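You operate a simulated robot arm through the tools that you are given. There is no shell and no other tool. Be economical: measure what you need, move in short steps, check, and stop when the job is done.

You are at the controls of a simulated robot arm. One attempt, no reset.

Task
Slide the yellow bar to 02, close the Leads carton and tape it.
Fine: fold both flaps down; take the tape strip from the blue drawer, press it along the seam and shut the drawer; both cartons and the strips on the sheet stay where they are.

Only the result counts: the job must be done as asked and must still hold three seconds after the hand-in. Knocking over, shifting, dropping, spilling or breaking anything else fails it. Flat cloth is picked up by pressing the open fingertips on it (5 to 10 N) and closing them slowly along it; thin cloth reads only 2 to 8 mm in the jaws.

Robot
A 7-joint arm with a fingered hand on a trunk, on a base that drives. Base frame: it is fixed to the floor where the robot stands at the start and does not move with it; the origin is under the middle of the robot, x ahead of it, y to its left, z up. Units: m, degrees, N and s.
Its first joint turns from -166.0 to 166.0 degrees. Places, roughly: back flap of the leads carton [0.8, 0.1, 1]; blue drawer of the packing bench [0.6, -0.4, 0.7]; front flap of the leads carton [0.6, 0.1, 1]; yellow bar [0.8, -0.1, 0.8]. Payload 4 kg.
The TCP is the grasp point between the finger pads, 0.03 m short of the fingertips. In the tool frame z runs along the fingers and y along their closing line. Largest opening 0.104 m; the body of the gripper starts 0.035 m behind the TCP. The gripper is a hand of 4 fingers: y runs from the thumb to the fingers, the wrist lies at [-0.015, -0.113, -0.19] in the tool frame.
Orientation is that of the tool frame in the base frame, as a unit quaternion [x, y, z, w]. With the fingers straight down and the wrist toward the robot, the tool's x, y and z point along [0, 1, 0], [1, 0, 0] and [0, 0, -1] of the base frame.

Tools
- The arm moves only by the tool drive_tool. Its arguments are lists of equal length, an entry for each row: "xyz": the shift along the tool's x, y, z in m, a list of three; "rot": the turn, a rotation vector about the tool's x, y, z in degrees, a list of three. In form: {"xyz": [[dx, dy, dz], ...], "rot": [[wx, wy, wz], ...]}. A call has 1 to 12 rows; each row is the pose to reach, as a shift and turn from the pose commanded when the call began, along the tool's axes at that moment. Rows are played at 5 a second. More than 0.05 m and 8.6 degrees between two rows, and nothing of the call is played. Where a pose cannot be reached the arm comes as near as it can. A force on the tool above 40 N (or 10 N above the force at the start of the call, whichever is more), or a blocked arm, ends the call early, and 0.2 s more pass. In this call time passes only in rows, and 0.2 s behind the last. It gives the time, the measured TCP pose, the force on the tool (base axes), the opening and the grip force at its end, in the units of the frame above (readings bear some noise), with the torque about the TCP (base axes, N m) and any sound that the robot's microphone picked up.
- Cameras (640 x 400 px; columns grow to the right, rows downward): "scene" is now at [0.3225, 0.1529, 1.2408]; the picture's right is [-0.55, -0.84, 0.00], its down [-0.44, 0.29, -0.85] and it looks along [0.71, -0.47, -0.52] (base axes); focal length 214 px, centre (320, 200). "wrist" rides on the gripper at [0.061, -0.092, -0.13] in the tool frame; the picture's right is [-0.81, 0.28, -0.52], its down [-0.53, -0.71, 0.46] and it looks along [-0.24, 0.64, 0.72] (tool axes); focal length 275 px, centre (320, 200). There is no depth. A picture from a camera that has moved, and an enlarged one, comes with that camera's place and axes in the base frame and with its lens. The place of the scene camera against the robot may be out by one fixed shift of up to 0.012 m in any direction.
- grab_frame(camera): a new picture of that camera. The clock stands still meanwhile.
- drive_base(legs): drives the robot by 1 to 6 legs, each [ahead, left, turn to the left] in m, m and degrees, along the robot's own axes; the way and the turn of a leg run together, so that a leg with both is an arc; at most 1.5 m and 180 degrees a leg. The arm and the cameras ride along, it lands a little off, and it stops where it bumps. It gives what a move gives.
- move_fingers(index, middle, ring, thumb_bend, thumb_turn): sets how far each is bent, from 0 (flat) to 1 (curled in); at 0.3 the hand is open as for a grip, at 0.7 the pads meet at the TCP. One left out holds its place. A second passes; each finger stops where it meets its share of the squeeze, and holds until it gets a number again. It is the only way to open and close the hand. It gives what a move gives, with no picture; readings hold the bend of each and the force on the fingers (four entries, about 0 where the hand has none), thumb and palm. thumb_turn goes from beside the hand (0) to across from the fingers (1), as for a grip.
- pan_tilt(pan, tilt): turns the head with the scene camera to pan (to the left, within 143 degrees either way) and tilt (down, from -29 to 69), counted from straight ahead of the robot. It gives what a move gives.
- enlarge(camera, box): a new picture of the part [left, top, right, bottom] of that camera's present view, enlarged. The clock stands still meanwhile.
- finish_job(): hands the job in; it is judged then, once.

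Work in short steps. Places have to be worked out from the pictures, the camera data and where the tool is seen: move nearer, look again, correct. Check each grasp and each placing, and mend what went wrong. You have 120 turns and 98 pictures in all, those below and enlarged ones among them. Open the gripper and draw the arm clear of the work before you hand the job in, unless the task says otherwise; then end with one line.

The tools are called after "Emit:" by a JSON object that holds its "api" and its "payload". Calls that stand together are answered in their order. drive_tool: Moves the arm, as the interface text tells. Its arguments: {"type":"object","properties":{"xyz":{"type":"array","items":{"type":"array","items":{"type":"number"}}},"rot":{"type":"array","items":{"type":"array","items":{"type":"number"}}}},"required":["xyz","rot"]} The other tools are called the same way: move_fingers (index, middle, ring, thumb_bend, thumb_turn) moves the fingers one by one; drive_base (legs) drives the base; pan_tilt (pan, tilt) turns the head that bears the scene camera; grab_frame (camera) takes a picture; enlarge (camera, box) takes an enlarged picture of a part of a camera's view; finish_job () hands the job in.

At the start:

```text
time: 0.0
eef_pos: [0.7072, -0.2089, 1.2662]
tool_rot: [0.707, 0.707, 0.0, 0.001]
contact_force: [-1.0, -0.3, 0.2]
moment: [-0.02, 0.01, 0.03]
grip_width: 0.1035
gripper_force: 0.1
shape: jaw
bend: [0.3, 0.3, 0.3, 0.3, 0.98]
finger forces: [0.0, 0.0, 0.0, 0.0, 0.1, 0.0]
robot x, y, heading: [-0.0014, 0.0019, 0.2]
head pan, tilt: [-33.1, 31.6]
```

scene: 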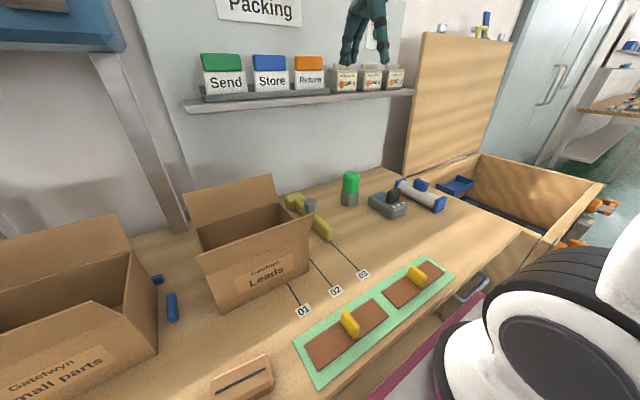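
wrist: 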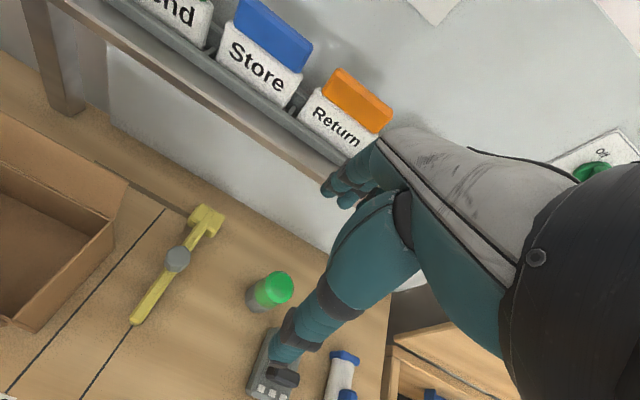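

The scene shows the Leads carton, the yellow bar and lines 01–03, but no tape strip yet. I enlarge the carton and bar area, and the drawer area.

Emit:
{"api": "enlarge", "payload": {"camera": "scene", "box": [180, 160, 400, 330]}}

Emit:
{"api": "enlarge", "payload": {"camera": "scene", "box": [290, 230, 520, 390]}}

Emit:
{"api": "enlarge", "payload": {"camera": "wrist", "box": [0, 150, 300, 400]}}

```text
2.35 times, centred on (290, 245) of scene
camera zoom: at [0.3225, 0.1529, 1.2408], right [-0.55, -0.84, 0.0], down [-0.44, 0.29, -0.85], along [0.71, -0.47, -0.52], focal length 505 px, centre (391, 94)
```

zoom: 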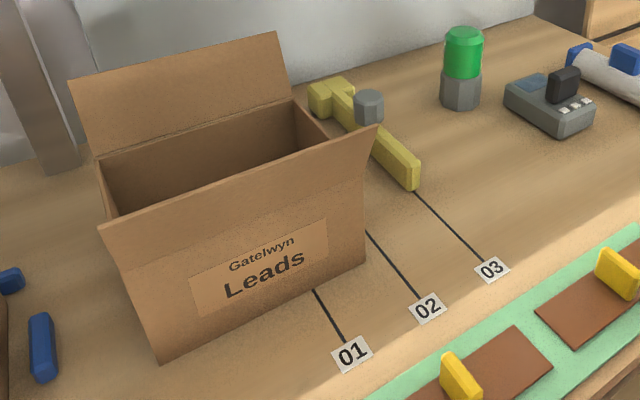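

```text
2.50 times, centred on (405, 310) of scene
camera zoom: at [0.3225, 0.1529, 1.2408], right [-0.55, -0.84, 0.0], down [-0.44, 0.29, -0.85], along [0.71, -0.47, -0.52], focal length 536 px, centre (108, -75)
```

zoom: 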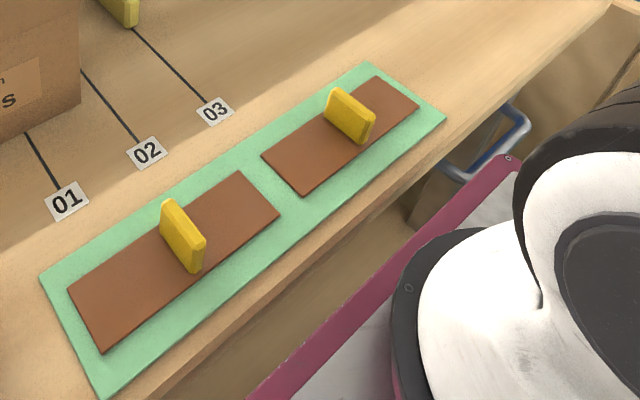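

```text
1.60 times, centred on (150, 275) of wrist
camera zoom: at [0.6147, -0.1481, 1.3978], right [0.28, -0.81, 0.52], down [-0.71, -0.53, -0.46], along [0.64, -0.24, -0.72], focal length 440 px, centre (592, 80)
```

zoom: 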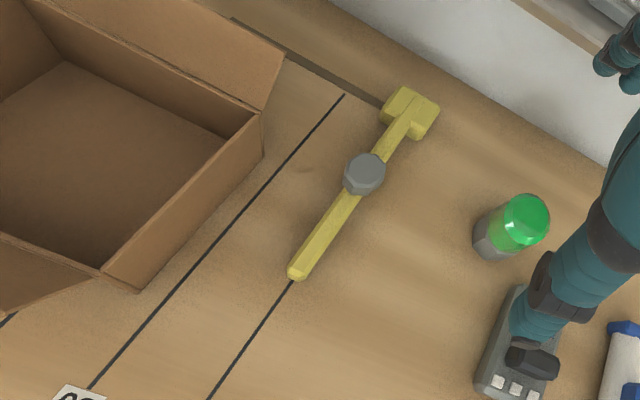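

Bar is at y≈-0.11 along x (knob about [0.826,-0.107]), and line 02 at y≈-0.013. I look at the drawer and the bench front, then ahead.

Emit:
{"api": "pan_tilt", "payload": {"pan": -60, "tilt": 55}}

Emit:
{"api": "grab_frame", "payload": {"camera": "scene"}}

Emit:
{"api": "pan_tilt", "payload": {"pan": 0, "tilt": 45}}

Emit:
{"api": "grab_frame", "payload": {"camera": "scene"}}

```text
time: 0.9
eef_pos: [0.7067, -0.2087, 1.2667]
tool_rot: [0.707, 0.707, 0.0, 0.001]
contact_force: [0.7, -1.2, 0.0]
moment: [0.04, -0.01, -0.01]
grip_width: 0.1034
gripper_force: 0.1
shape: jaw
bend: [0.3, 0.3, 0.3, 0.3, 0.98]
finger forces: [0.1, 0.1, 0.0, 0.0, 0.1, 0.1]
robot x, y, heading: [0.0001, -0.0025, 0.1]
head pan, tilt: [-60.0, 55.0]
```

```text
92 pictures are left
camera scene: at [0.2834, 0.1395, 1.2074], right [-0.87, -0.5, 0.0], down [-0.41, 0.71, -0.57], along [0.29, -0.5, -0.82], focal length 214 px, centre (320, 200)
```

scene: 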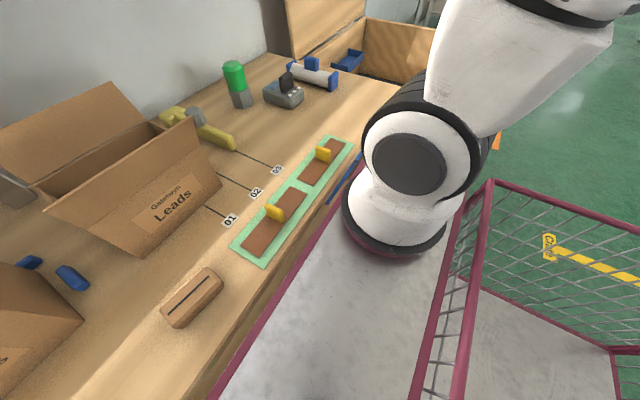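

```text
time: 2.2
eef_pos: [0.706, -0.208, 1.2667]
tool_rot: [0.707, 0.707, 0.0, 0.001]
contact_force: [0.3, 0.2, 0.1]
moment: [-0.03, 0.04, 0.0]
grip_width: 0.1035
gripper_force: 0.1
shape: jaw
bend: [0.3, 0.3, 0.3, 0.3, 0.98]
finger forces: [0.1, 0.0, 0.0, 0.0, 0.1, 0.0]
robot x, y, heading: [-0.0025, 0.0035, -0.0]
head pan, tilt: [0.0, 45.0]
```

```text
91 pictures are left
camera scene: at [0.3286, 0.2019, 1.2207], right [0.0, -1.0, 0.0], down [-0.71, 0.0, -0.71], along [0.71, 0.0, -0.71], focal length 214 px, centre (320, 200)
```

scene: 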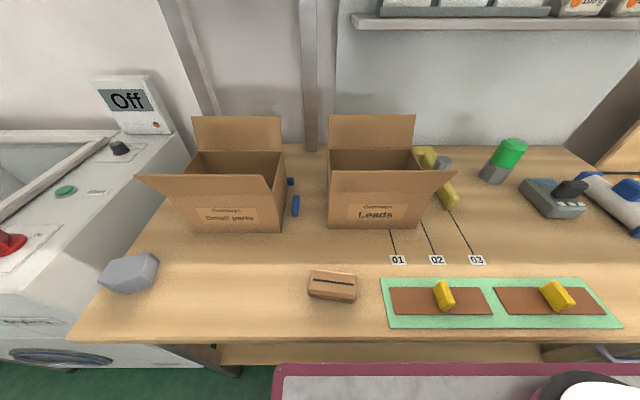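

Triangulating across several views puts the bench top at about z≈0.833 rather than 0.698. That gives bar y≈-0.117, line 02 y≈-0.039, and the carton at x 0.62–0.764, y -0.02–0.185, top ≈0.947. I go down partway beside the bar on its right to check this.

Emit:
{"api": "drive_tool", "payload": {"xyz": [[0.003, 0.01, 0.045], [0.006, 0.02, 0.09], [0.01, 0.03, 0.135], [0.012, 0.035, 0.18], [0.013, 0.039, 0.225], [0.013, 0.039, 0.26]], "rot": [[0, 0, 0], [0, 0, 0], [0, 0, 0], [0, 0, 0], [0, 0, 0], [0, 0, 0]]}}

Emit:
{"api": "pan_tilt", "payload": {"pan": -35, "tilt": 40}}

Emit:
{"api": "grab_frame", "payload": {"camera": "scene"}}

Emit:
{"api": "grab_frame", "payload": {"camera": "wrist"}}

```text
time: 3.6
eef_pos: [0.7465, -0.1951, 1.0074]
tool_rot: [0.708, 0.706, 0.0, -0.001]
contact_force: [-0.7, 0.4, 0.1]
moment: [-0.02, 0.02, -0.03]
grip_width: 0.1038
gripper_force: 0.0
shape: jaw
bend: [0.3, 0.3, 0.3, 0.3, 0.98]
finger forces: [0.0, 0.0, 0.0, 0.1, 0.1, 0.1]
robot x, y, heading: [-0.0007, -0.0025, 0.1]
head pan, tilt: [0.0, 45.0]
```

```text
time: 4.6
eef_pos: [0.7459, -0.1955, 1.0079]
tool_rot: [0.707, 0.707, 0.001, 0.0]
contact_force: [0.4, -0.6, 0.4]
moment: [0.01, 0.01, -0.03]
grip_width: 0.1036
gripper_force: 0.0
shape: jaw
bend: [0.3, 0.3, 0.3, 0.3, 0.98]
finger forces: [0.1, 0.1, 0.0, 0.0, 0.0, 0.1]
robot x, y, heading: [-0.0022, -0.0023, -0.1]
head pan, tilt: [-35.0, 40.0]
```

```text
90 pictures are left
camera scene: at [0.317, 0.1532, 1.228], right [-0.57, -0.82, 0.0], down [-0.53, 0.37, -0.77], along [0.63, -0.44, -0.64], focal length 214 px, centre (320, 200)
```

scene: 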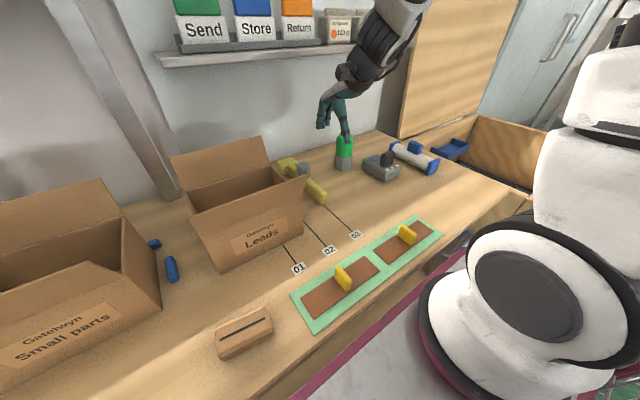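

```text
89 pictures are left
camera wrist: at [0.6546, -0.1347, 1.1387], right [0.28, -0.81, 0.52], down [-0.71, -0.53, -0.46], along [0.64, -0.24, -0.72], focal length 275 px, centre (320, 200)
```

wrist: 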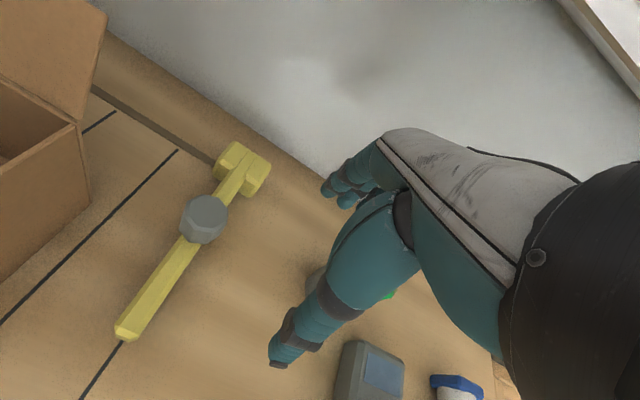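

Tool and cameras agree, and the knob triangulates to z≈0.875, x≈0.78. I check the finger spread and its clearance to the beacon.

Emit:
{"api": "enlarge", "payload": {"camera": "scene", "box": [270, 60, 430, 220]}}

Emit:
{"api": "enlarge", "payload": {"camera": "wrist", "box": [220, 120, 460, 400]}}

```text
2.50 times, centred on (350, 140) of scene
camera zoom: at [0.317, 0.1532, 1.228], right [-0.57, -0.82, 0.0], down [-0.53, 0.37, -0.77], along [0.63, -0.44, -0.64], focal length 536 px, centre (245, 350)
```

zoom: 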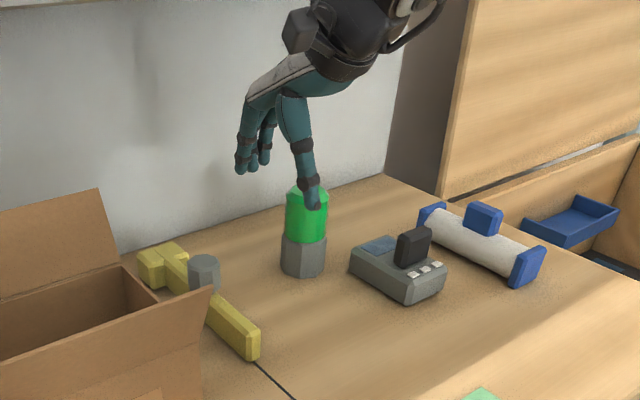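

```text
1.43 times, centred on (340, 260) of wrist
camera zoom: at [0.6546, -0.1347, 1.1387], right [0.28, -0.81, 0.52], down [-0.71, -0.53, -0.46], along [0.64, -0.24, -0.72], focal length 393 px, centre (291, 114)
```

zoom: 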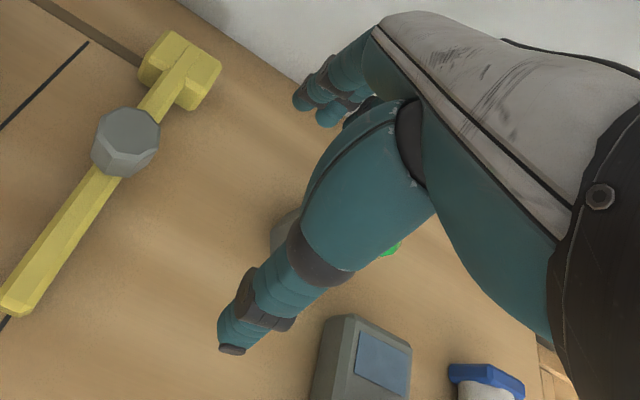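

Fingertips end roughly at TCP height, and the index side is about y=TCP+0.018. I shift a bit left and descend beside the bar.

Emit:
{"api": "drive_tool", "payload": {"xyz": [[0.012, 0, 0.03], [0.012, 0, 0.07], [0.012, 0, 0.1], [0.012, 0, 0.12], [0.012, 0, 0.135], [0.012, 0, 0.142]], "rot": [[0, 0, 0], [0, 0, 0], [0, 0, 0], [0, 0, 0], [0, 0, 0], [0, 0, 0]]}}

Emit:
{"api": "enlarge", "payload": {"camera": "scene", "box": [230, 100, 430, 240]}}

Emit:
{"api": "grab_frame", "payload": {"camera": "wrist"}}

```text
time: 6.0
eef_pos: [0.747, -0.1818, 0.8632]
tool_rot: [0.707, 0.707, 0.0, 0.0]
contact_force: [0.6, -0.1, -0.5]
moment: [0.0, 0.0, -0.01]
grip_width: 0.1037
gripper_force: 0.0
shape: jaw
bend: [0.3, 0.3, 0.3, 0.3, 0.98]
finger forces: [0.0, 0.0, 0.0, 0.0, 0.0, 0.0]
robot x, y, heading: [-0.0001, 0.0043, -0.1]
head pan, tilt: [-35.0, 40.0]
```

```text
2.86 times, centred on (330, 170) of scene
camera zoom: at [0.3169, 0.1531, 1.228], right [-0.57, -0.82, 0.0], down [-0.53, 0.37, -0.77], along [0.63, -0.44, -0.64], focal length 613 px, centre (291, 286)
```

zoom: 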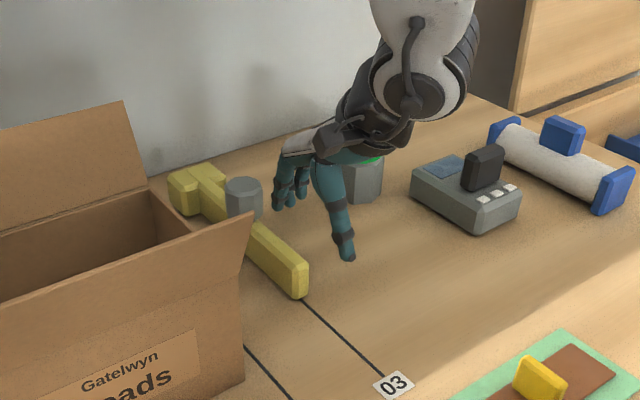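

```text
85 pictures are left
camera wrist: at [0.6541, -0.122, 0.9947], right [0.28, -0.81, 0.52], down [-0.71, -0.53, -0.46], along [0.65, -0.24, -0.72], focal length 275 px, centre (320, 200)
```

wrist: 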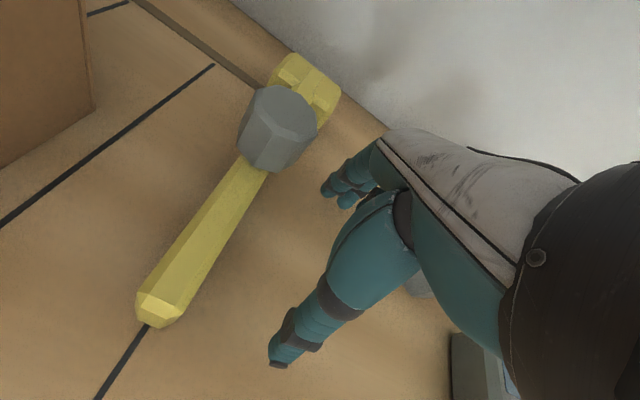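

No contact at this height, and fingertips are level with the bar and knob. I push left 0.075 and look.

Emit:
{"api": "drive_tool", "payload": {"xyz": [[0.01, 0, 0.006], [0.022, 0, 0.006], [0.034, 0, 0.006], [0.046, 0, 0.006], [0.058, 0, 0.006], [0.068, 0, 0.006], [0.075, 0, 0.006]], "rot": [[0, 0, 0], [0, 0, 0], [0, 0, 0], [0, 0, 0], [0, 0, 0], [0, 0, 0], [0, 0, 0]]}}

Emit:
{"api": "grab_frame", "payload": {"camera": "wrist"}}

```text
time: 7.6
eef_pos: [0.7451, -0.1079, 0.86]
tool_rot: [0.707, 0.707, 0.0, 0.0]
contact_force: [0.3, -1.0, -0.8]
moment: [0.04, 0.05, -0.07]
grip_width: 0.1039
gripper_force: 0.0
shape: jaw
bend: [0.3, 0.3, 0.3, 0.3, 0.98]
finger forces: [1.1, 0.0, 0.0, 0.1, 0.0, 0.0]
robot x, y, heading: [0.0006, -0.0003, 0.0]
head pan, tilt: [-35.0, 40.0]
```

```text
84 pictures are left
camera wrist: at [0.6532, -0.0481, 0.99], right [0.28, -0.81, 0.52], down [-0.71, -0.53, -0.46], along [0.64, -0.24, -0.72], focal length 275 px, centre (320, 200)
```

wrist: 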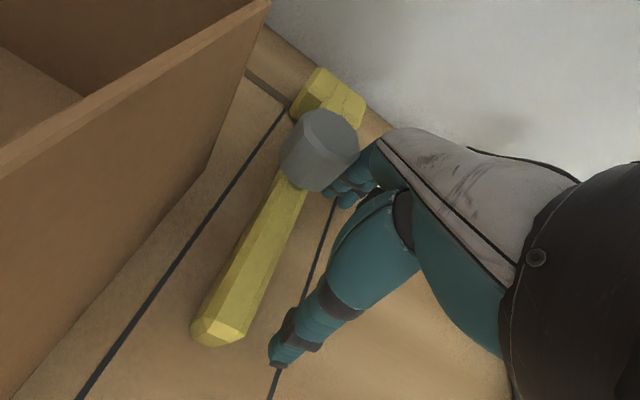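

Bar slides at about 1 N and is now at y≈-0.067, with line 02 at -0.039. I push another 0.025 and check.

Emit:
{"api": "drive_tool", "payload": {"xyz": [[0.008, 0, 0], [0.016, 0, 0], [0.022, 0, 0], [0.025, 0, 0]], "rot": [[0, 0, 0], [0, 0, 0], [0, 0, 0], [0, 0, 0]]}}

Emit:
{"api": "grab_frame", "payload": {"camera": "wrist"}}

Emit:
{"api": "enlarge", "payload": {"camera": "scene", "box": [230, 100, 430, 260]}}

```text
time: 8.6
eef_pos: [0.7465, -0.0834, 0.8595]
tool_rot: [0.707, 0.707, 0.0, 0.0]
contact_force: [0.2, -0.9, 0.2]
moment: [0.03, 0.0, -0.05]
grip_width: 0.1038
gripper_force: 0.1
shape: jaw
bend: [0.3, 0.3, 0.3, 0.3, 0.98]
finger forces: [0.9, 0.1, 0.0, 0.0, 0.1, 0.0]
robot x, y, heading: [0.0025, 0.0002, -0.2]
head pan, tilt: [-35.0, 40.0]
```

```text
83 pictures are left
camera wrist: at [0.6538, -0.0233, 0.9901], right [0.28, -0.81, 0.52], down [-0.71, -0.53, -0.46], along [0.64, -0.24, -0.72], focal length 275 px, centre (320, 200)
```

wrist: 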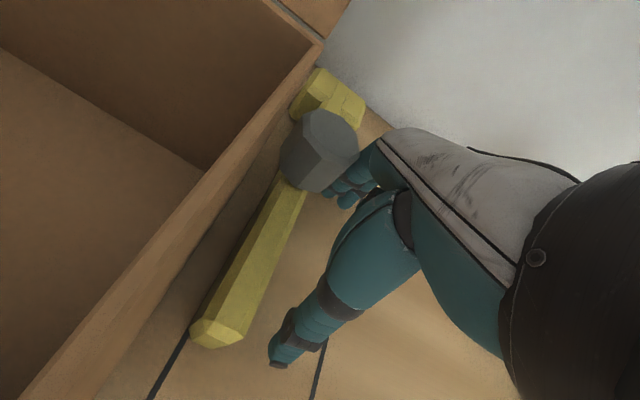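

```text
2.50 times, centred on (330, 180) of scene
camera zoom: at [0.317, 0.1531, 1.228], right [-0.57, -0.82, 0.0], down [-0.53, 0.37, -0.77], along [0.63, -0.44, -0.64], focal length 536 px, centre (295, 250)
```

zoom: 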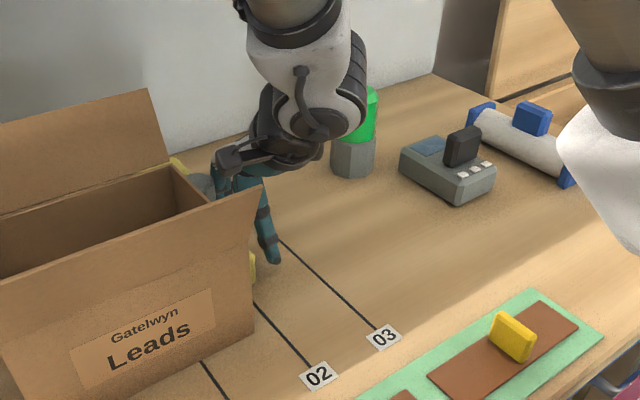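

I enlarge the bar tip against line 02 for the fine correction.

Emit:
{"api": "enlarge", "payload": {"camera": "wrist", "box": [130, 260, 330, 400]}}

```text
2.86 times, centred on (230, 330) of wrist
camera zoom: at [0.6538, -0.0233, 0.9901], right [0.28, -0.81, 0.52], down [-0.71, -0.53, -0.46], along [0.64, -0.24, -0.72], focal length 786 px, centre (577, -171)
```

zoom: 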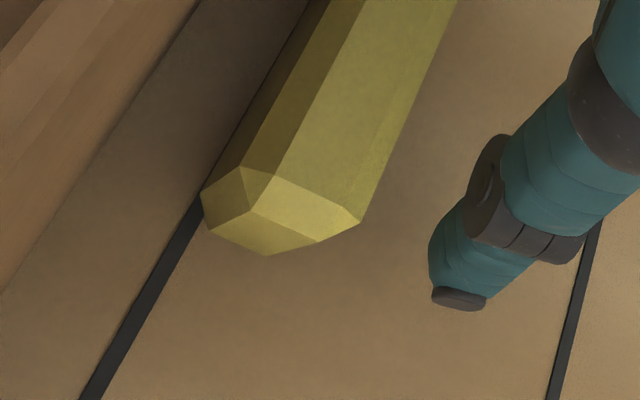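

Bar centre is at y≈-0.047, line at -0.037, carton wall at -0.018. I push 0.010 more.

Emit:
{"api": "drive_tool", "payload": {"xyz": [[0.004, 0, 0], [0.008, 0, 0], [0.01, 0, 0]], "rot": [[0, 0, 0], [0, 0, 0], [0, 0, 0]]}}

Emit:
{"api": "enlarge", "payload": {"camera": "wrist", "box": [130, 260, 330, 400]}}

```text
time: 9.4
eef_pos: [0.7456, -0.0742, 0.8592]
tool_rot: [0.707, 0.707, 0.0, 0.0]
contact_force: [0.4, -2.2, 0.6]
moment: [0.11, 0.02, -0.09]
grip_width: 0.1036
gripper_force: 0.0
shape: jaw
bend: [0.3, 0.3, 0.3, 0.3, 0.98]
finger forces: [2.6, 0.0, 0.0, 0.0, 0.0, 0.0]
robot x, y, heading: [0.0035, 0.0016, 0.1]
head pan, tilt: [-35.0, 40.0]
```

```text
2.86 times, centred on (230, 330) of wrist
camera zoom: at [0.6536, -0.0131, 0.9897], right [0.27, -0.81, 0.52], down [-0.71, -0.53, -0.46], along [0.64, -0.24, -0.72], focal length 786 px, centre (577, -171)
```

zoom: 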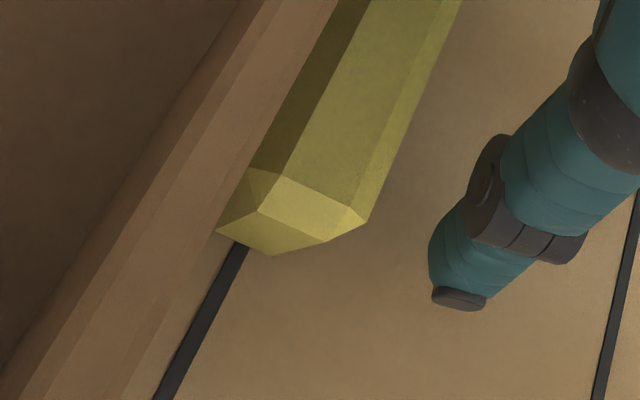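

Line 02 now emerges at the middle of the bar's bottom edge, so the bar is on 02. I back off to the right and rise, then view the carton.

Emit:
{"api": "drive_tool", "payload": {"xyz": [[-0.015, 0, 0], [-0.04, 0, 0], [-0.07, 0, -0.02], [-0.08, 0, -0.06], [-0.08, 0, -0.11], [-0.08, -0.02, -0.16], [-0.08, -0.04, -0.2], [-0.08, -0.06, -0.24]], "rot": [[0, 0, 0], [0, 0, 0], [0, 0, 0], [0, 0, 0], [0, 0, 0], [0, 0, 0], [0, 0, 0], [0, 0, 0]]}}

Emit:
{"api": "pan_tilt", "payload": {"pan": -20, "tilt": 40}}

Emit:
{"api": "enlarge", "payload": {"camera": "scene", "box": [180, 60, 420, 260]}}

Emit:
{"api": "grab_frame", "payload": {"camera": "wrist"}}

```text
refused: row 6 steps farther than a row can; nothing moved
```

```text
time: 10.2
eef_pos: [0.7454, -0.0738, 0.86]
tool_rot: [0.707, 0.707, 0.0, 0.0]
contact_force: [0.6, -1.6, 0.5]
moment: [0.07, 0.02, -0.07]
grip_width: 0.1039
gripper_force: 0.2
shape: jaw
bend: [0.3, 0.3, 0.3, 0.3, 0.98]
finger forces: [1.6, 0.0, 0.1, 0.0, 0.1, 0.1]
robot x, y, heading: [0.0007, -0.0007, -0.0]
head pan, tilt: [-20.0, 40.0]
```

```text
2.00 times, centred on (300, 160) of scene
camera zoom: at [0.3272, 0.1728, 1.228], right [-0.34, -0.94, 0.0], down [-0.6, 0.22, -0.77], along [0.72, -0.26, -0.64], focal length 429 px, centre (360, 280)
```

zoom: 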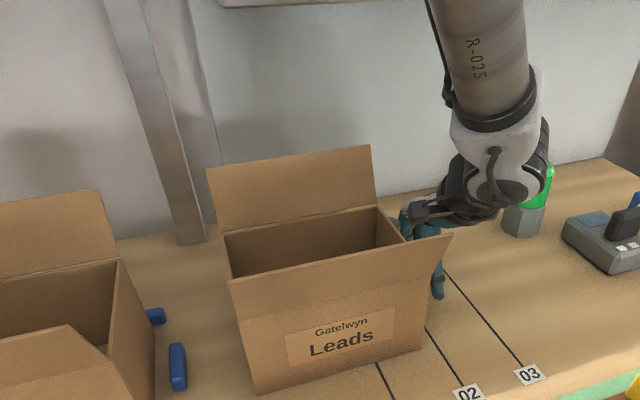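

```text
78 pictures are left
camera wrist: at [0.6536, -0.0129, 0.9898], right [0.28, -0.81, 0.52], down [-0.71, -0.53, -0.46], along [0.64, -0.24, -0.72], focal length 275 px, centre (320, 200)
```

wrist: 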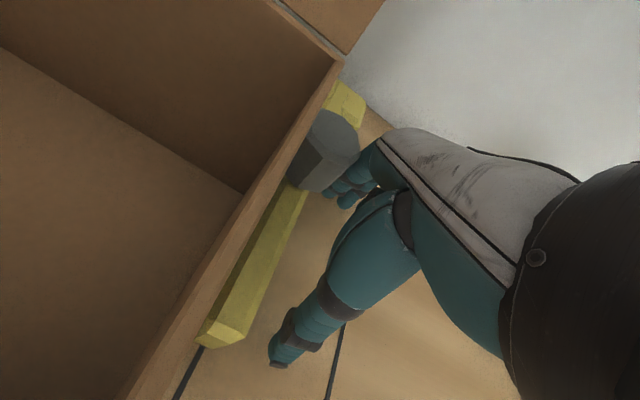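

Limiting the step size this time: back off right, then up.

Emit:
{"api": "drive_tool", "payload": {"xyz": [[-0.015, 0, 0], [-0.04, 0, 0], [-0.07, 0, -0.02], [-0.08, 0, -0.06], [-0.08, -0.01, -0.1], [-0.08, -0.02, -0.14], [-0.08, -0.04, -0.18], [-0.08, -0.06, -0.22]], "rot": [[0, 0, 0], [0, 0, 0], [0, 0, 0], [0, 0, 0], [0, 0, 0], [0, 0, 0], [0, 0, 0], [0, 0, 0]]}}

Emit:
{"api": "grab_frame", "payload": {"camera": "scene"}}

Emit:
{"api": "grab_frame", "payload": {"camera": "wrist"}}

```text
time: 12.0
eef_pos: [0.6877, -0.1504, 1.0804]
tool_rot: [0.713, 0.701, 0.01, -0.008]
contact_force: [0.4, -2.3, 0.0]
moment: [0.24, -0.03, 0.07]
grip_width: 0.1037
gripper_force: 0.1
shape: jaw
bend: [0.3, 0.3, 0.3, 0.3, 0.98]
finger forces: [0.0, 0.1, 0.1, 0.0, 0.1, 0.0]
out of reach, approached as far as the arm can: row 7
robot x, y, heading: [0.0002, 0.0007, -0.1]
head pan, tilt: [-20.0, 40.0]
```

```text
77 pictures are left
camera scene: at [0.3273, 0.1718, 1.2282], right [-0.34, -0.94, 0.0], down [-0.6, 0.22, -0.77], along [0.72, -0.26, -0.64], focal length 214 px, centre (320, 200)
```

scene: 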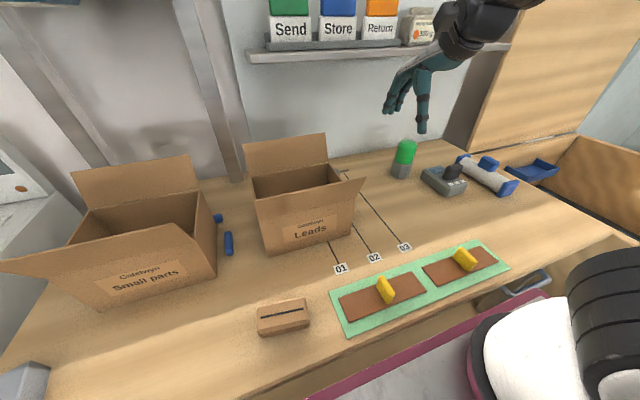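

```text
76 pictures are left
camera wrist: at [0.5972, -0.0925, 1.2121], right [0.26, -0.83, 0.5], down [-0.72, -0.51, -0.47], along [0.64, -0.24, -0.73], focal length 275 px, centre (320, 200)
```

wrist: 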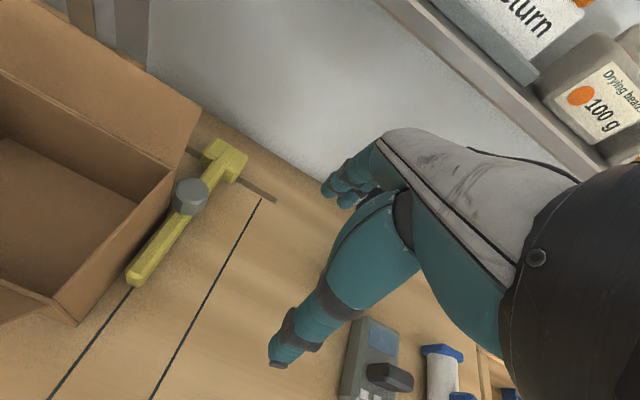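

Bar sits on 02 and is clear. I move the hand over in front of the Leads carton at height to view the flaps with the wrist camera.

Emit:
{"api": "drive_tool", "payload": {"xyz": [[0.0, -0.01, -0.04], [0.0, -0.02, -0.08], [0.03, -0.04, -0.11], [0.07, -0.05, -0.12], [0.11, -0.06, -0.12], [0.15, -0.07, -0.12], [0.19, -0.08, -0.12], [0.22, -0.09, -0.12]], "rot": [[0, 0, 0], [0, 0, 0], [0, 0, 0], [0, 0, 0], [0, 0, 0], [0, 0, 0], [0, 0, 0], [0, 0, 0]]}}

Emit:
{"api": "grab_frame", "payload": {"camera": "wrist"}}

Emit:
{"api": "grab_frame", "payload": {"camera": "scene"}}

```text
time: 13.8
eef_pos: [0.5957, 0.0663, 1.2]
tool_rot: [0.707, 0.707, 0.0, 0.0]
contact_force: [-0.6, -0.5, -0.3]
moment: [0.01, 0.01, 0.02]
grip_width: 0.1037
gripper_force: 0.0
shape: jaw
bend: [0.3, 0.3, 0.3, 0.3, 0.98]
finger forces: [0.0, 0.0, 0.0, 0.1, 0.0, 0.0]
robot x, y, heading: [-0.0004, 0.0025, -0.1]
head pan, tilt: [-20.0, 40.0]
```

```text
75 pictures are left
camera wrist: at [0.504, 0.1269, 1.331], right [0.27, -0.81, 0.52], down [-0.71, -0.53, -0.46], along [0.64, -0.24, -0.72], focal length 275 px, centre (320, 200)
```

wrist: 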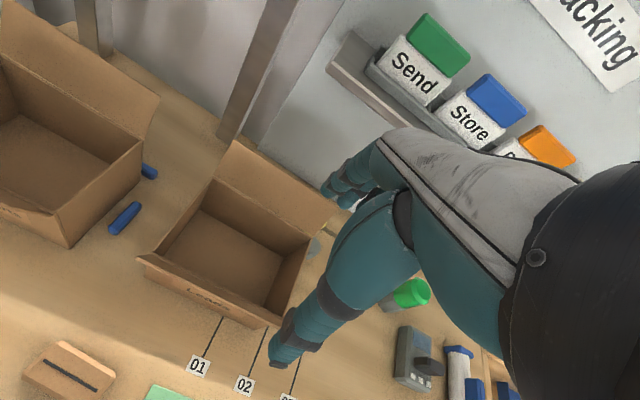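

```text
74 pictures are left
camera scene: at [0.3273, 0.1727, 1.228], right [-0.34, -0.94, 0.0], down [-0.6, 0.22, -0.77], along [0.72, -0.26, -0.64], focal length 214 px, centre (320, 200)
```

scene: 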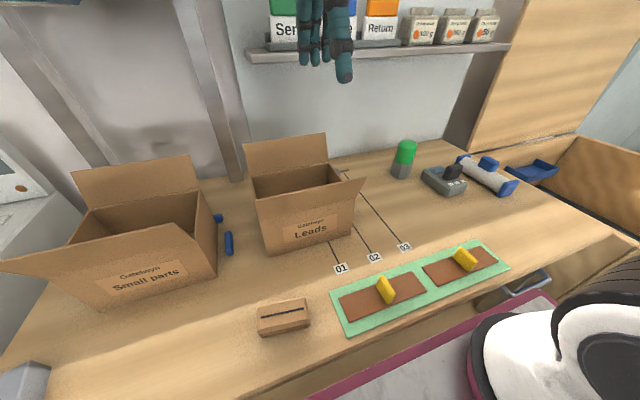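

Emit:
{"api": "enlarge", "payload": {"camera": "wrist", "box": [120, 110, 360, 350]}}

Emit:
{"api": "enlarge", "payload": {"camera": "scene", "box": [230, 110, 390, 270]}}

```text
1.67 times, centred on (240, 230) of wrist
camera zoom: at [0.504, 0.1269, 1.331], right [0.27, -0.81, 0.52], down [-0.71, -0.53, -0.46], along [0.64, -0.24, -0.72], focal length 459 px, centre (453, 150)
```

zoom: 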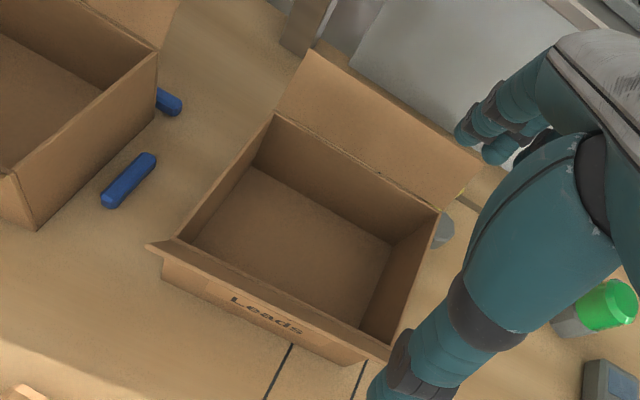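

```text
2.50 times, centred on (310, 190) of scene
camera zoom: at [0.3273, 0.1727, 1.228], right [-0.34, -0.94, 0.0], down [-0.6, 0.22, -0.77], along [0.72, -0.26, -0.64], focal length 536 px, centre (345, 225)
```

zoom: 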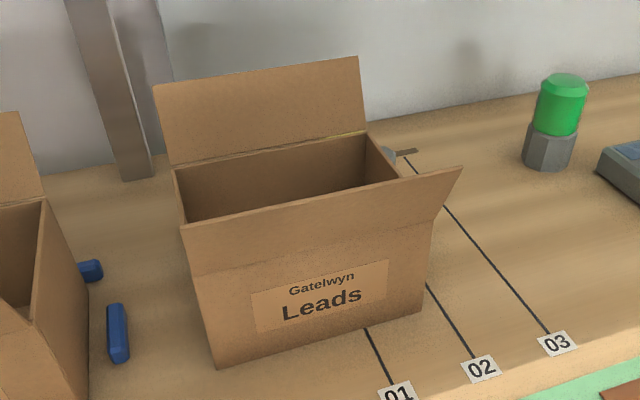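

Flaps triangulate as follows: front hinge ≈(x .605, z .96) with top edge (.587, 1.025); back hinge ≈(.75, .965) with top edge (.78, 1.027); y from 0 to .18; shelf front edge about x .82, z 1.18. I close the hand to a pinch for pushing, and move in front of the front flap.

Emit:
{"api": "move_fingers", "payload": {"index": 0.7, "middle": 0.7, "ring": 0.7, "thumb_bend": 0.7}}

Emit:
{"api": "drive_tool", "payload": {"xyz": [[0.005, -0.035, 0.0], [0.01, -0.07, 0.02], [0.015, -0.075, 0.06], [0.02, -0.075, 0.1], [0.02, -0.075, 0.13], [0.02, -0.075, 0.15]], "rot": [[0, 0, 0], [0, 0, 0], [0, 0, 0], [0, 0, 0], [0, 0, 0], [0, 0, 0]]}}

Emit:
{"api": "grab_frame", "payload": {"camera": "scene"}}

Emit:
{"api": "grab_frame", "payload": {"camera": "wrist"}}

```text
time: 14.8
eef_pos: [0.5955, 0.067, 1.2004]
tool_rot: [0.707, 0.707, -0.001, -0.001]
contact_force: [0.9, 0.7, -0.5]
moment: [-0.01, 0.0, 0.0]
grip_width: 0.0014
gripper_force: 0.0
shape: fingers
bend: [0.7, 0.7, 0.7, 0.7, 0.98]
finger forces: [0.0, 0.0, 0.0, 0.1, 0.0, 0.0]
robot x, y, heading: [0.0021, 0.0007, -0.1]
head pan, tilt: [-20.0, 40.0]
```

```text
time: 16.2
eef_pos: [0.5266, 0.093, 1.057]
tool_rot: [0.707, 0.707, -0.001, 0.0]
contact_force: [-0.2, -0.5, 0.4]
moment: [0.01, -0.04, 0.01]
grip_width: 0.0011
gripper_force: 0.0
shape: fingers
bend: [0.7, 0.7, 0.7, 0.7, 0.98]
finger forces: [0.1, 0.0, 0.0, 0.1, 0.1, 0.0]
out of reach, approached as far as the arm can: row 6
robot x, y, heading: [-0.0001, 0.0031, -0.1]
head pan, tilt: [-20.0, 40.0]
```

```text
71 pictures are left
camera scene: at [0.3271, 0.1728, 1.228], right [-0.34, -0.94, 0.0], down [-0.6, 0.22, -0.77], along [0.72, -0.26, -0.64], focal length 214 px, centre (320, 200)
```

scene: 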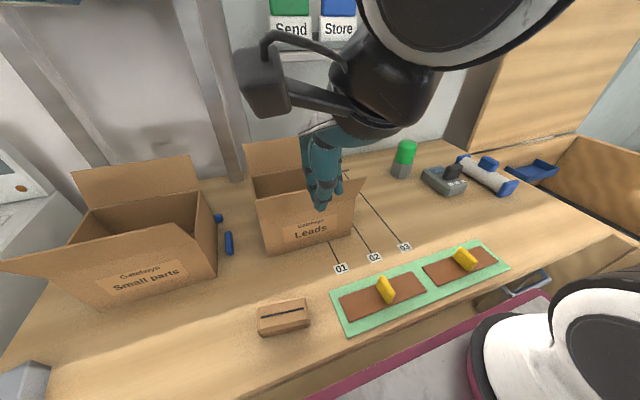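

```text
70 pictures are left
camera wrist: at [0.4349, 0.1531, 1.1882], right [0.28, -0.81, 0.52], down [-0.71, -0.53, -0.45], along [0.64, -0.24, -0.73], focal length 275 px, centre (320, 200)
```

wrist: 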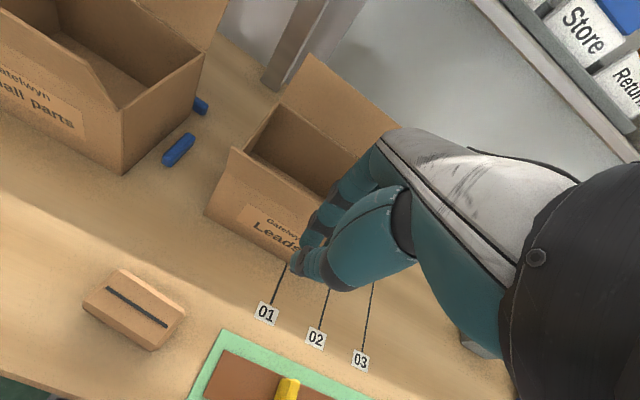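

Pinch tip is about 0.023 below the TCP, at z≈1.034 in front of the flap. I advance lower and sweep over the hinge to tip the front flap inward.

Emit:
{"api": "drive_tool", "payload": {"xyz": [[0, 0.015, 0.012], [0, 0.03, 0.022], [0, 0.045, 0.022], [0, 0.06, 0.021], [0, 0.075, 0.02], [0, 0.09, 0.02], [0, 0.105, 0.022], [0, 0.12, 0.028], [0, 0.13, 0.035]], "rot": [[0, 0, 0], [0, 0, 0], [0, 0, 0], [0, 0, 0], [0, 0, 0], [0, 0, 0], [0, 0, 0], [0, 0, 0], [0, 0, 0]]}}

Emit:
{"api": "grab_frame", "payload": {"camera": "wrist"}}

Emit:
{"api": "grab_frame", "payload": {"camera": "scene"}}

```text
time: 18.2
eef_pos: [0.6562, 0.0935, 1.0237]
tool_rot: [0.707, 0.707, 0.0, 0.0]
contact_force: [0.0, -0.1, 0.0]
moment: [-0.01, 0.01, 0.0]
grip_width: 0.0011
gripper_force: 0.0
shape: fingers
bend: [0.7, 0.7, 0.7, 0.7, 0.98]
finger forces: [0.1, 0.0, 0.0, 0.0, 0.0, 0.0]
robot x, y, heading: [-0.0032, -0.0033, -0.2]
head pan, tilt: [-20.0, 40.0]
```

```text
69 pictures are left
camera wrist: at [0.5638, 0.1537, 1.1536], right [0.28, -0.81, 0.52], down [-0.71, -0.53, -0.46], along [0.65, -0.24, -0.72], focal length 275 px, centre (320, 200)
```

wrist: 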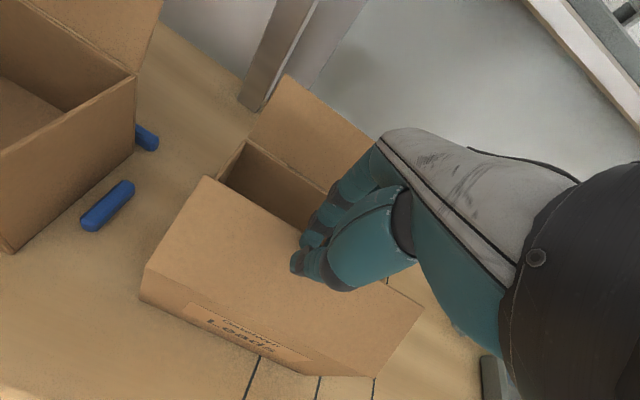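

```text
68 pictures are left
camera scene: at [0.3271, 0.1729, 1.228], right [-0.34, -0.94, 0.0], down [-0.6, 0.22, -0.77], along [0.72, -0.26, -0.64], focal length 214 px, centre (320, 200)
```

scene: 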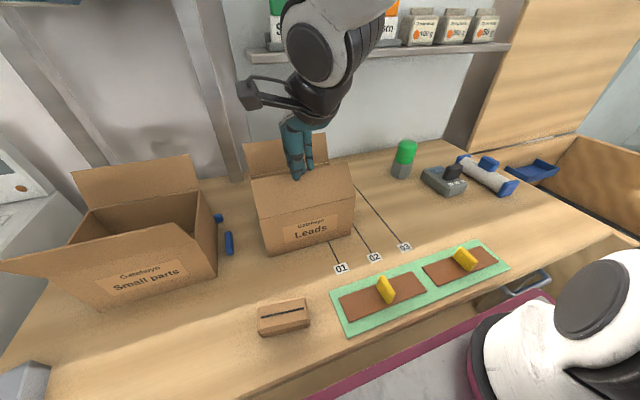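

Front flap is tipping inward and now leans under the tip. I press down gently about 0.03.

Emit:
{"api": "drive_tool", "payload": {"xyz": [[0, 0.0, 0.008], [0, 0.0, 0.016], [0, 0.0, 0.023], [0, 0.0, 0.028], [0, 0.0, 0.032]], "rot": [[0, 0, 0], [0, 0, 0], [0, 0, 0], [0, 0, 0], [0, 0, 0]]}}

Emit:
{"api": "enlarge", "payload": {"camera": "wrist", "box": [100, 50, 460, 400]}}

Emit:
{"api": "enlarge", "payload": {"camera": "scene", "box": [230, 110, 390, 270]}}

```text
time: 19.4
eef_pos: [0.6566, 0.0938, 0.9919]
tool_rot: [0.707, 0.707, 0.001, -0.001]
contact_force: [-0.4, -0.1, -0.1]
moment: [-0.07, 0.0, 0.03]
grip_width: 0.0011
gripper_force: 0.4
shape: fingers
bend: [0.7, 0.7, 0.7, 0.7, 0.98]
finger forces: [0.1, 0.0, 0.0, 0.0, 0.1, 0.0]
robot x, y, heading: [-0.0027, 0.001, -0.1]
head pan, tilt: [-20.0, 40.0]
```

```text
1.14 times, centred on (280, 225) of wrist
camera zoom: at [0.5642, 0.1543, 1.1207], right [0.27, -0.81, 0.52], down [-0.71, -0.53, -0.46], along [0.64, -0.24, -0.72], focal length 315 px, centre (366, 171)
```

zoom: 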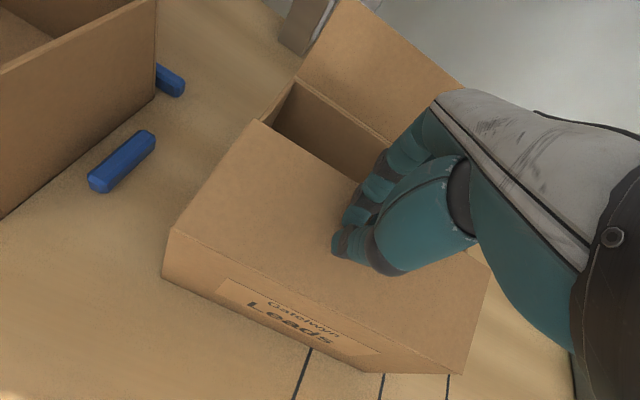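

```text
2.50 times, centred on (310, 190) of scene
camera zoom: at [0.3272, 0.1729, 1.228], right [-0.34, -0.94, 0.0], down [-0.6, 0.22, -0.77], along [0.72, -0.26, -0.64], focal length 536 px, centre (345, 225)
```

zoom: 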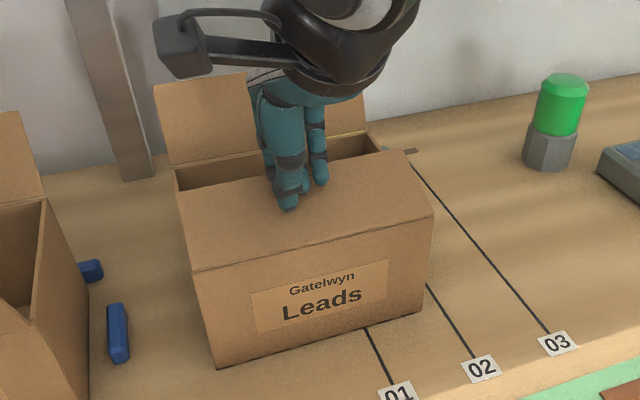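

Flap's free edge is at x≈.676, z≈.98, about 0.015 too high. I press a little more.

Emit:
{"api": "drive_tool", "payload": {"xyz": [[0, 0.0, 0.005], [0, 0.0, 0.01], [0, 0.0, 0.014]], "rot": [[0, 0, 0], [0, 0, 0], [0, 0, 0]]}}

Emit:
{"api": "enlarge", "payload": {"camera": "scene", "box": [230, 110, 390, 270]}}

```text
time: 20.2
eef_pos: [0.6565, 0.0936, 0.9764]
tool_rot: [0.707, 0.707, 0.0, 0.0]
contact_force: [0.0, -0.7, -0.4]
moment: [-0.02, 0.03, 0.0]
grip_width: 0.0011
gripper_force: 0.2
shape: fingers
bend: [0.7, 0.7, 0.7, 0.7, 0.98]
finger forces: [0.0, 0.0, 0.1, 0.0, 0.2, 0.0]
robot x, y, heading: [0.0021, 0.001, 0.0]
head pan, tilt: [-20.0, 40.0]
```

```text
2.50 times, centred on (310, 190) of scene
camera zoom: at [0.3272, 0.1729, 1.228], right [-0.34, -0.94, 0.0], down [-0.6, 0.22, -0.77], along [0.72, -0.26, -0.64], focal length 536 px, centre (345, 225)
```

zoom: 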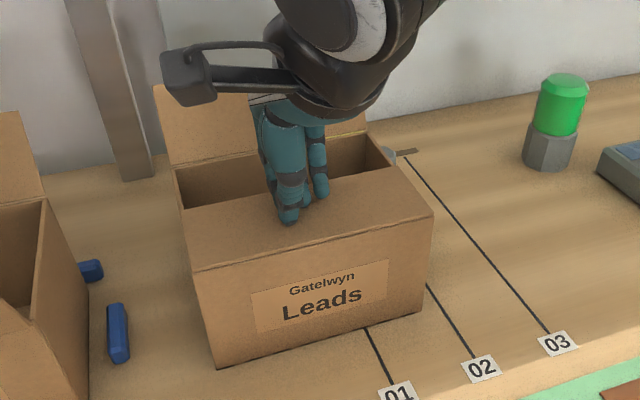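

Front flap is about flat, with its edge at z≈.966. I lift, slide left toward the shelf end, and partly open the hand to hook the back flap.

Emit:
{"api": "drive_tool", "payload": {"xyz": [[0, 0.0, -0.03], [0.01, 0.0, -0.07], [0.03, 0.01, -0.11], [0.045, 0.03, -0.13]], "rot": [[0, 0, 0], [0, 0, 0], [0, 0, 0], [0, 0, 0]]}}

Emit:
{"api": "move_fingers", "payload": {"index": 0.48, "middle": 0.48, "ring": 0.48, "thumb_bend": 0.48}}

Emit:
{"api": "grab_frame", "payload": {"camera": "scene"}}

Emit:
{"api": "grab_frame", "payload": {"camera": "wrist"}}

```text
time: 21.2
eef_pos: [0.6861, 0.139, 1.1067]
tool_rot: [0.708, 0.706, 0.0, 0.0]
contact_force: [-0.2, 0.0, 0.0]
moment: [-0.02, 0.03, 0.03]
grip_width: 0.0008
gripper_force: 0.1
shape: fingers
bend: [0.7, 0.7, 0.7, 0.7, 0.98]
finger forces: [0.0, 0.0, 0.2, 0.0, 0.0, 0.0]
robot x, y, heading: [0.0017, 0.0006, -0.2]
head pan, tilt: [-20.0, 40.0]
```

```text
time: 22.2
eef_pos: [0.6866, 0.1395, 1.1061]
tool_rot: [0.707, 0.707, 0.0, 0.0]
contact_force: [0.2, -0.4, 0.4]
moment: [-0.02, -0.01, 0.01]
grip_width: 0.057
gripper_force: 0.0
shape: fingers
bend: [0.48, 0.48, 0.48, 0.48, 0.98]
finger forces: [0.2, 0.1, 0.0, 0.0, 0.0, 0.0]
robot x, y, heading: [0.0012, 0.0031, 0.3]
head pan, tilt: [-20.0, 40.0]
```

```text
64 pictures are left
camera scene: at [0.3272, 0.1729, 1.228], right [-0.34, -0.94, 0.0], down [-0.6, 0.22, -0.77], along [0.72, -0.26, -0.64], focal length 214 px, centre (320, 200)
```

scene: 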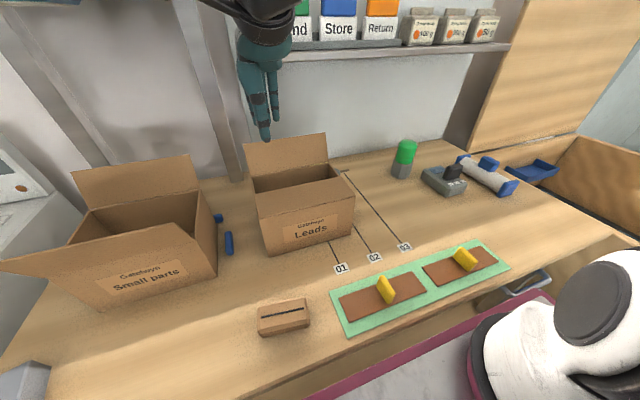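

```text
63 pictures are left
camera wrist: at [0.5946, 0.199, 1.237], right [0.28, -0.81, 0.52], down [-0.71, -0.53, -0.46], along [0.64, -0.24, -0.72], focal length 275 px, centre (320, 200)
```

wrist: 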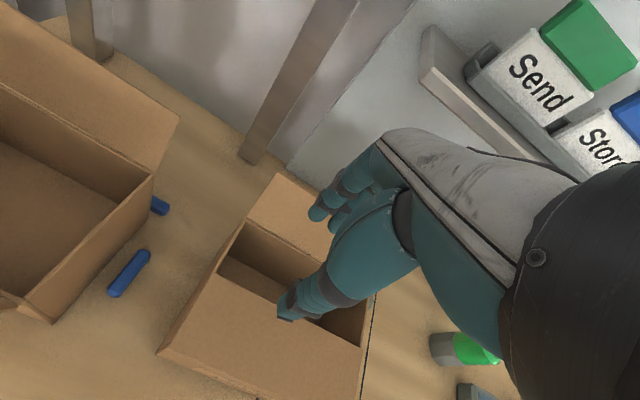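

Front flap stays down. I move so the open fingers straddle the back flap's top edge (TCP ≈ .778, .155, 1.035).

Emit:
{"api": "drive_tool", "payload": {"xyz": [[0.008, 0.03, 0.01], [0.016, 0.06, 0.02], [0.016, 0.08, 0.025], [0.016, 0.09, 0.03], [0.016, 0.092, 0.05], [0.016, 0.092, 0.07]], "rot": [[0, 0, 0], [0, 0, 0], [0, 0, 0], [0, 0, 0], [0, 0, 0], [0, 0, 0]]}}

Emit:
{"api": "grab_frame", "payload": {"camera": "wrist"}}

Emit:
{"api": "enlarge", "payload": {"camera": "scene", "box": [200, 30, 400, 230]}}

```text
time: 23.6
eef_pos: [0.7773, 0.1559, 1.0364]
tool_rot: [0.707, 0.707, -0.001, 0.0]
contact_force: [-0.7, 0.1, 0.3]
moment: [0.01, 0.01, 0.01]
grip_width: 0.0568
gripper_force: 0.0
shape: fingers
bend: [0.48, 0.48, 0.48, 0.48, 0.98]
finger forces: [0.0, 0.1, 0.0, 0.1, 0.1, 0.0]
robot x, y, heading: [-0.0014, 0.0004, -0.1]
head pan, tilt: [-20.0, 40.0]
```

```text
62 pictures are left
camera wrist: at [0.6857, 0.2161, 1.1668], right [0.28, -0.81, 0.52], down [-0.71, -0.53, -0.46], along [0.64, -0.24, -0.72], focal length 275 px, centre (320, 200)
```

wrist: 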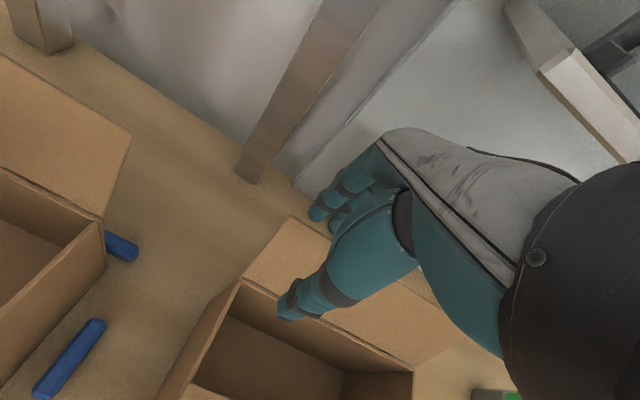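

```text
2.00 times, centred on (300, 130) of scene
camera zoom: at [0.3272, 0.1729, 1.228], right [-0.34, -0.94, 0.0], down [-0.6, 0.22, -0.77], along [0.72, -0.26, -0.64], focal length 429 px, centre (360, 340)
```

zoom: 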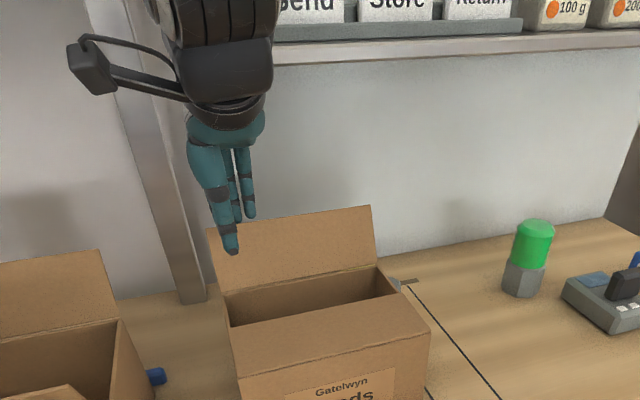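

Fingers are behind but just above the flap's edge. I open the thumb away and lower 0.03.

Emit:
{"api": "move_fingers", "payload": {"thumb_bend": 0.2}}

Emit:
{"api": "drive_tool", "payload": {"xyz": [[0, 0.004, 0.01], [0, 0.006, 0.02], [0, 0.006, 0.03], [0, 0.006, 0.036]], "rot": [[0, 0, 0], [0, 0, 0], [0, 0, 0], [0, 0, 0]]}}

Emit:
{"api": "enlarge", "payload": {"camera": "scene", "box": [200, 30, 400, 230]}}

Emit:
{"api": "enlarge", "payload": {"camera": "wrist", "box": [160, 100, 460, 400]}}

```text
time: 24.6
eef_pos: [0.7793, 0.1559, 1.035]
tool_rot: [0.707, 0.707, -0.001, 0.0]
contact_force: [0.1, -0.2, 1.4]
moment: [-0.03, 0.02, 0.02]
grip_width: 0.0883
gripper_force: 0.1
shape: fingers
bend: [0.48, 0.48, 0.48, 0.2, 0.98]
finger forces: [0.0, 0.0, 0.0, 0.0, 0.1, 0.0]
robot x, y, heading: [0.0002, -0.0012, 0.0]
head pan, tilt: [-20.0, 40.0]
```

```text
time: 25.6
eef_pos: [0.7835, 0.1546, 1.0001]
tool_rot: [0.707, 0.707, 0.0, 0.0]
contact_force: [-0.1, -0.1, 0.5]
moment: [-0.04, 0.02, -0.02]
grip_width: 0.0881
gripper_force: 0.0
shape: fingers
bend: [0.48, 0.48, 0.48, 0.2, 0.98]
finger forces: [0.0, 0.0, 0.1, 0.0, 0.1, 0.1]
robot x, y, heading: [0.0021, -0.0003, 0.1]
head pan, tilt: [-20.0, 40.0]
```

```text
2.00 times, centred on (300, 130) of scene
camera zoom: at [0.3272, 0.1729, 1.228], right [-0.34, -0.94, 0.0], down [-0.6, 0.22, -0.77], along [0.72, -0.26, -0.64], focal length 429 px, centre (360, 340)
```

zoom: 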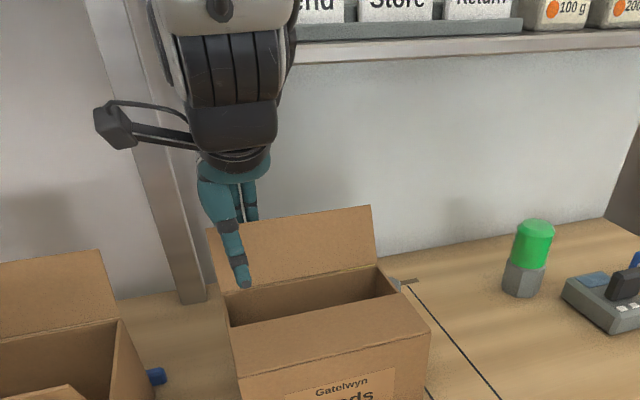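

```text
1.33 times, centred on (310, 250) of wrist
camera zoom: at [0.6916, 0.2151, 1.131], right [0.28, -0.81, 0.52], down [-0.71, -0.53, -0.46], along [0.64, -0.24, -0.72], focal length 367 px, centre (333, 133)
```

zoom: 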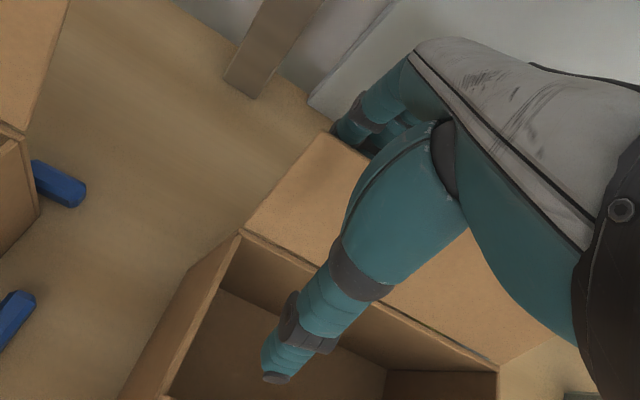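

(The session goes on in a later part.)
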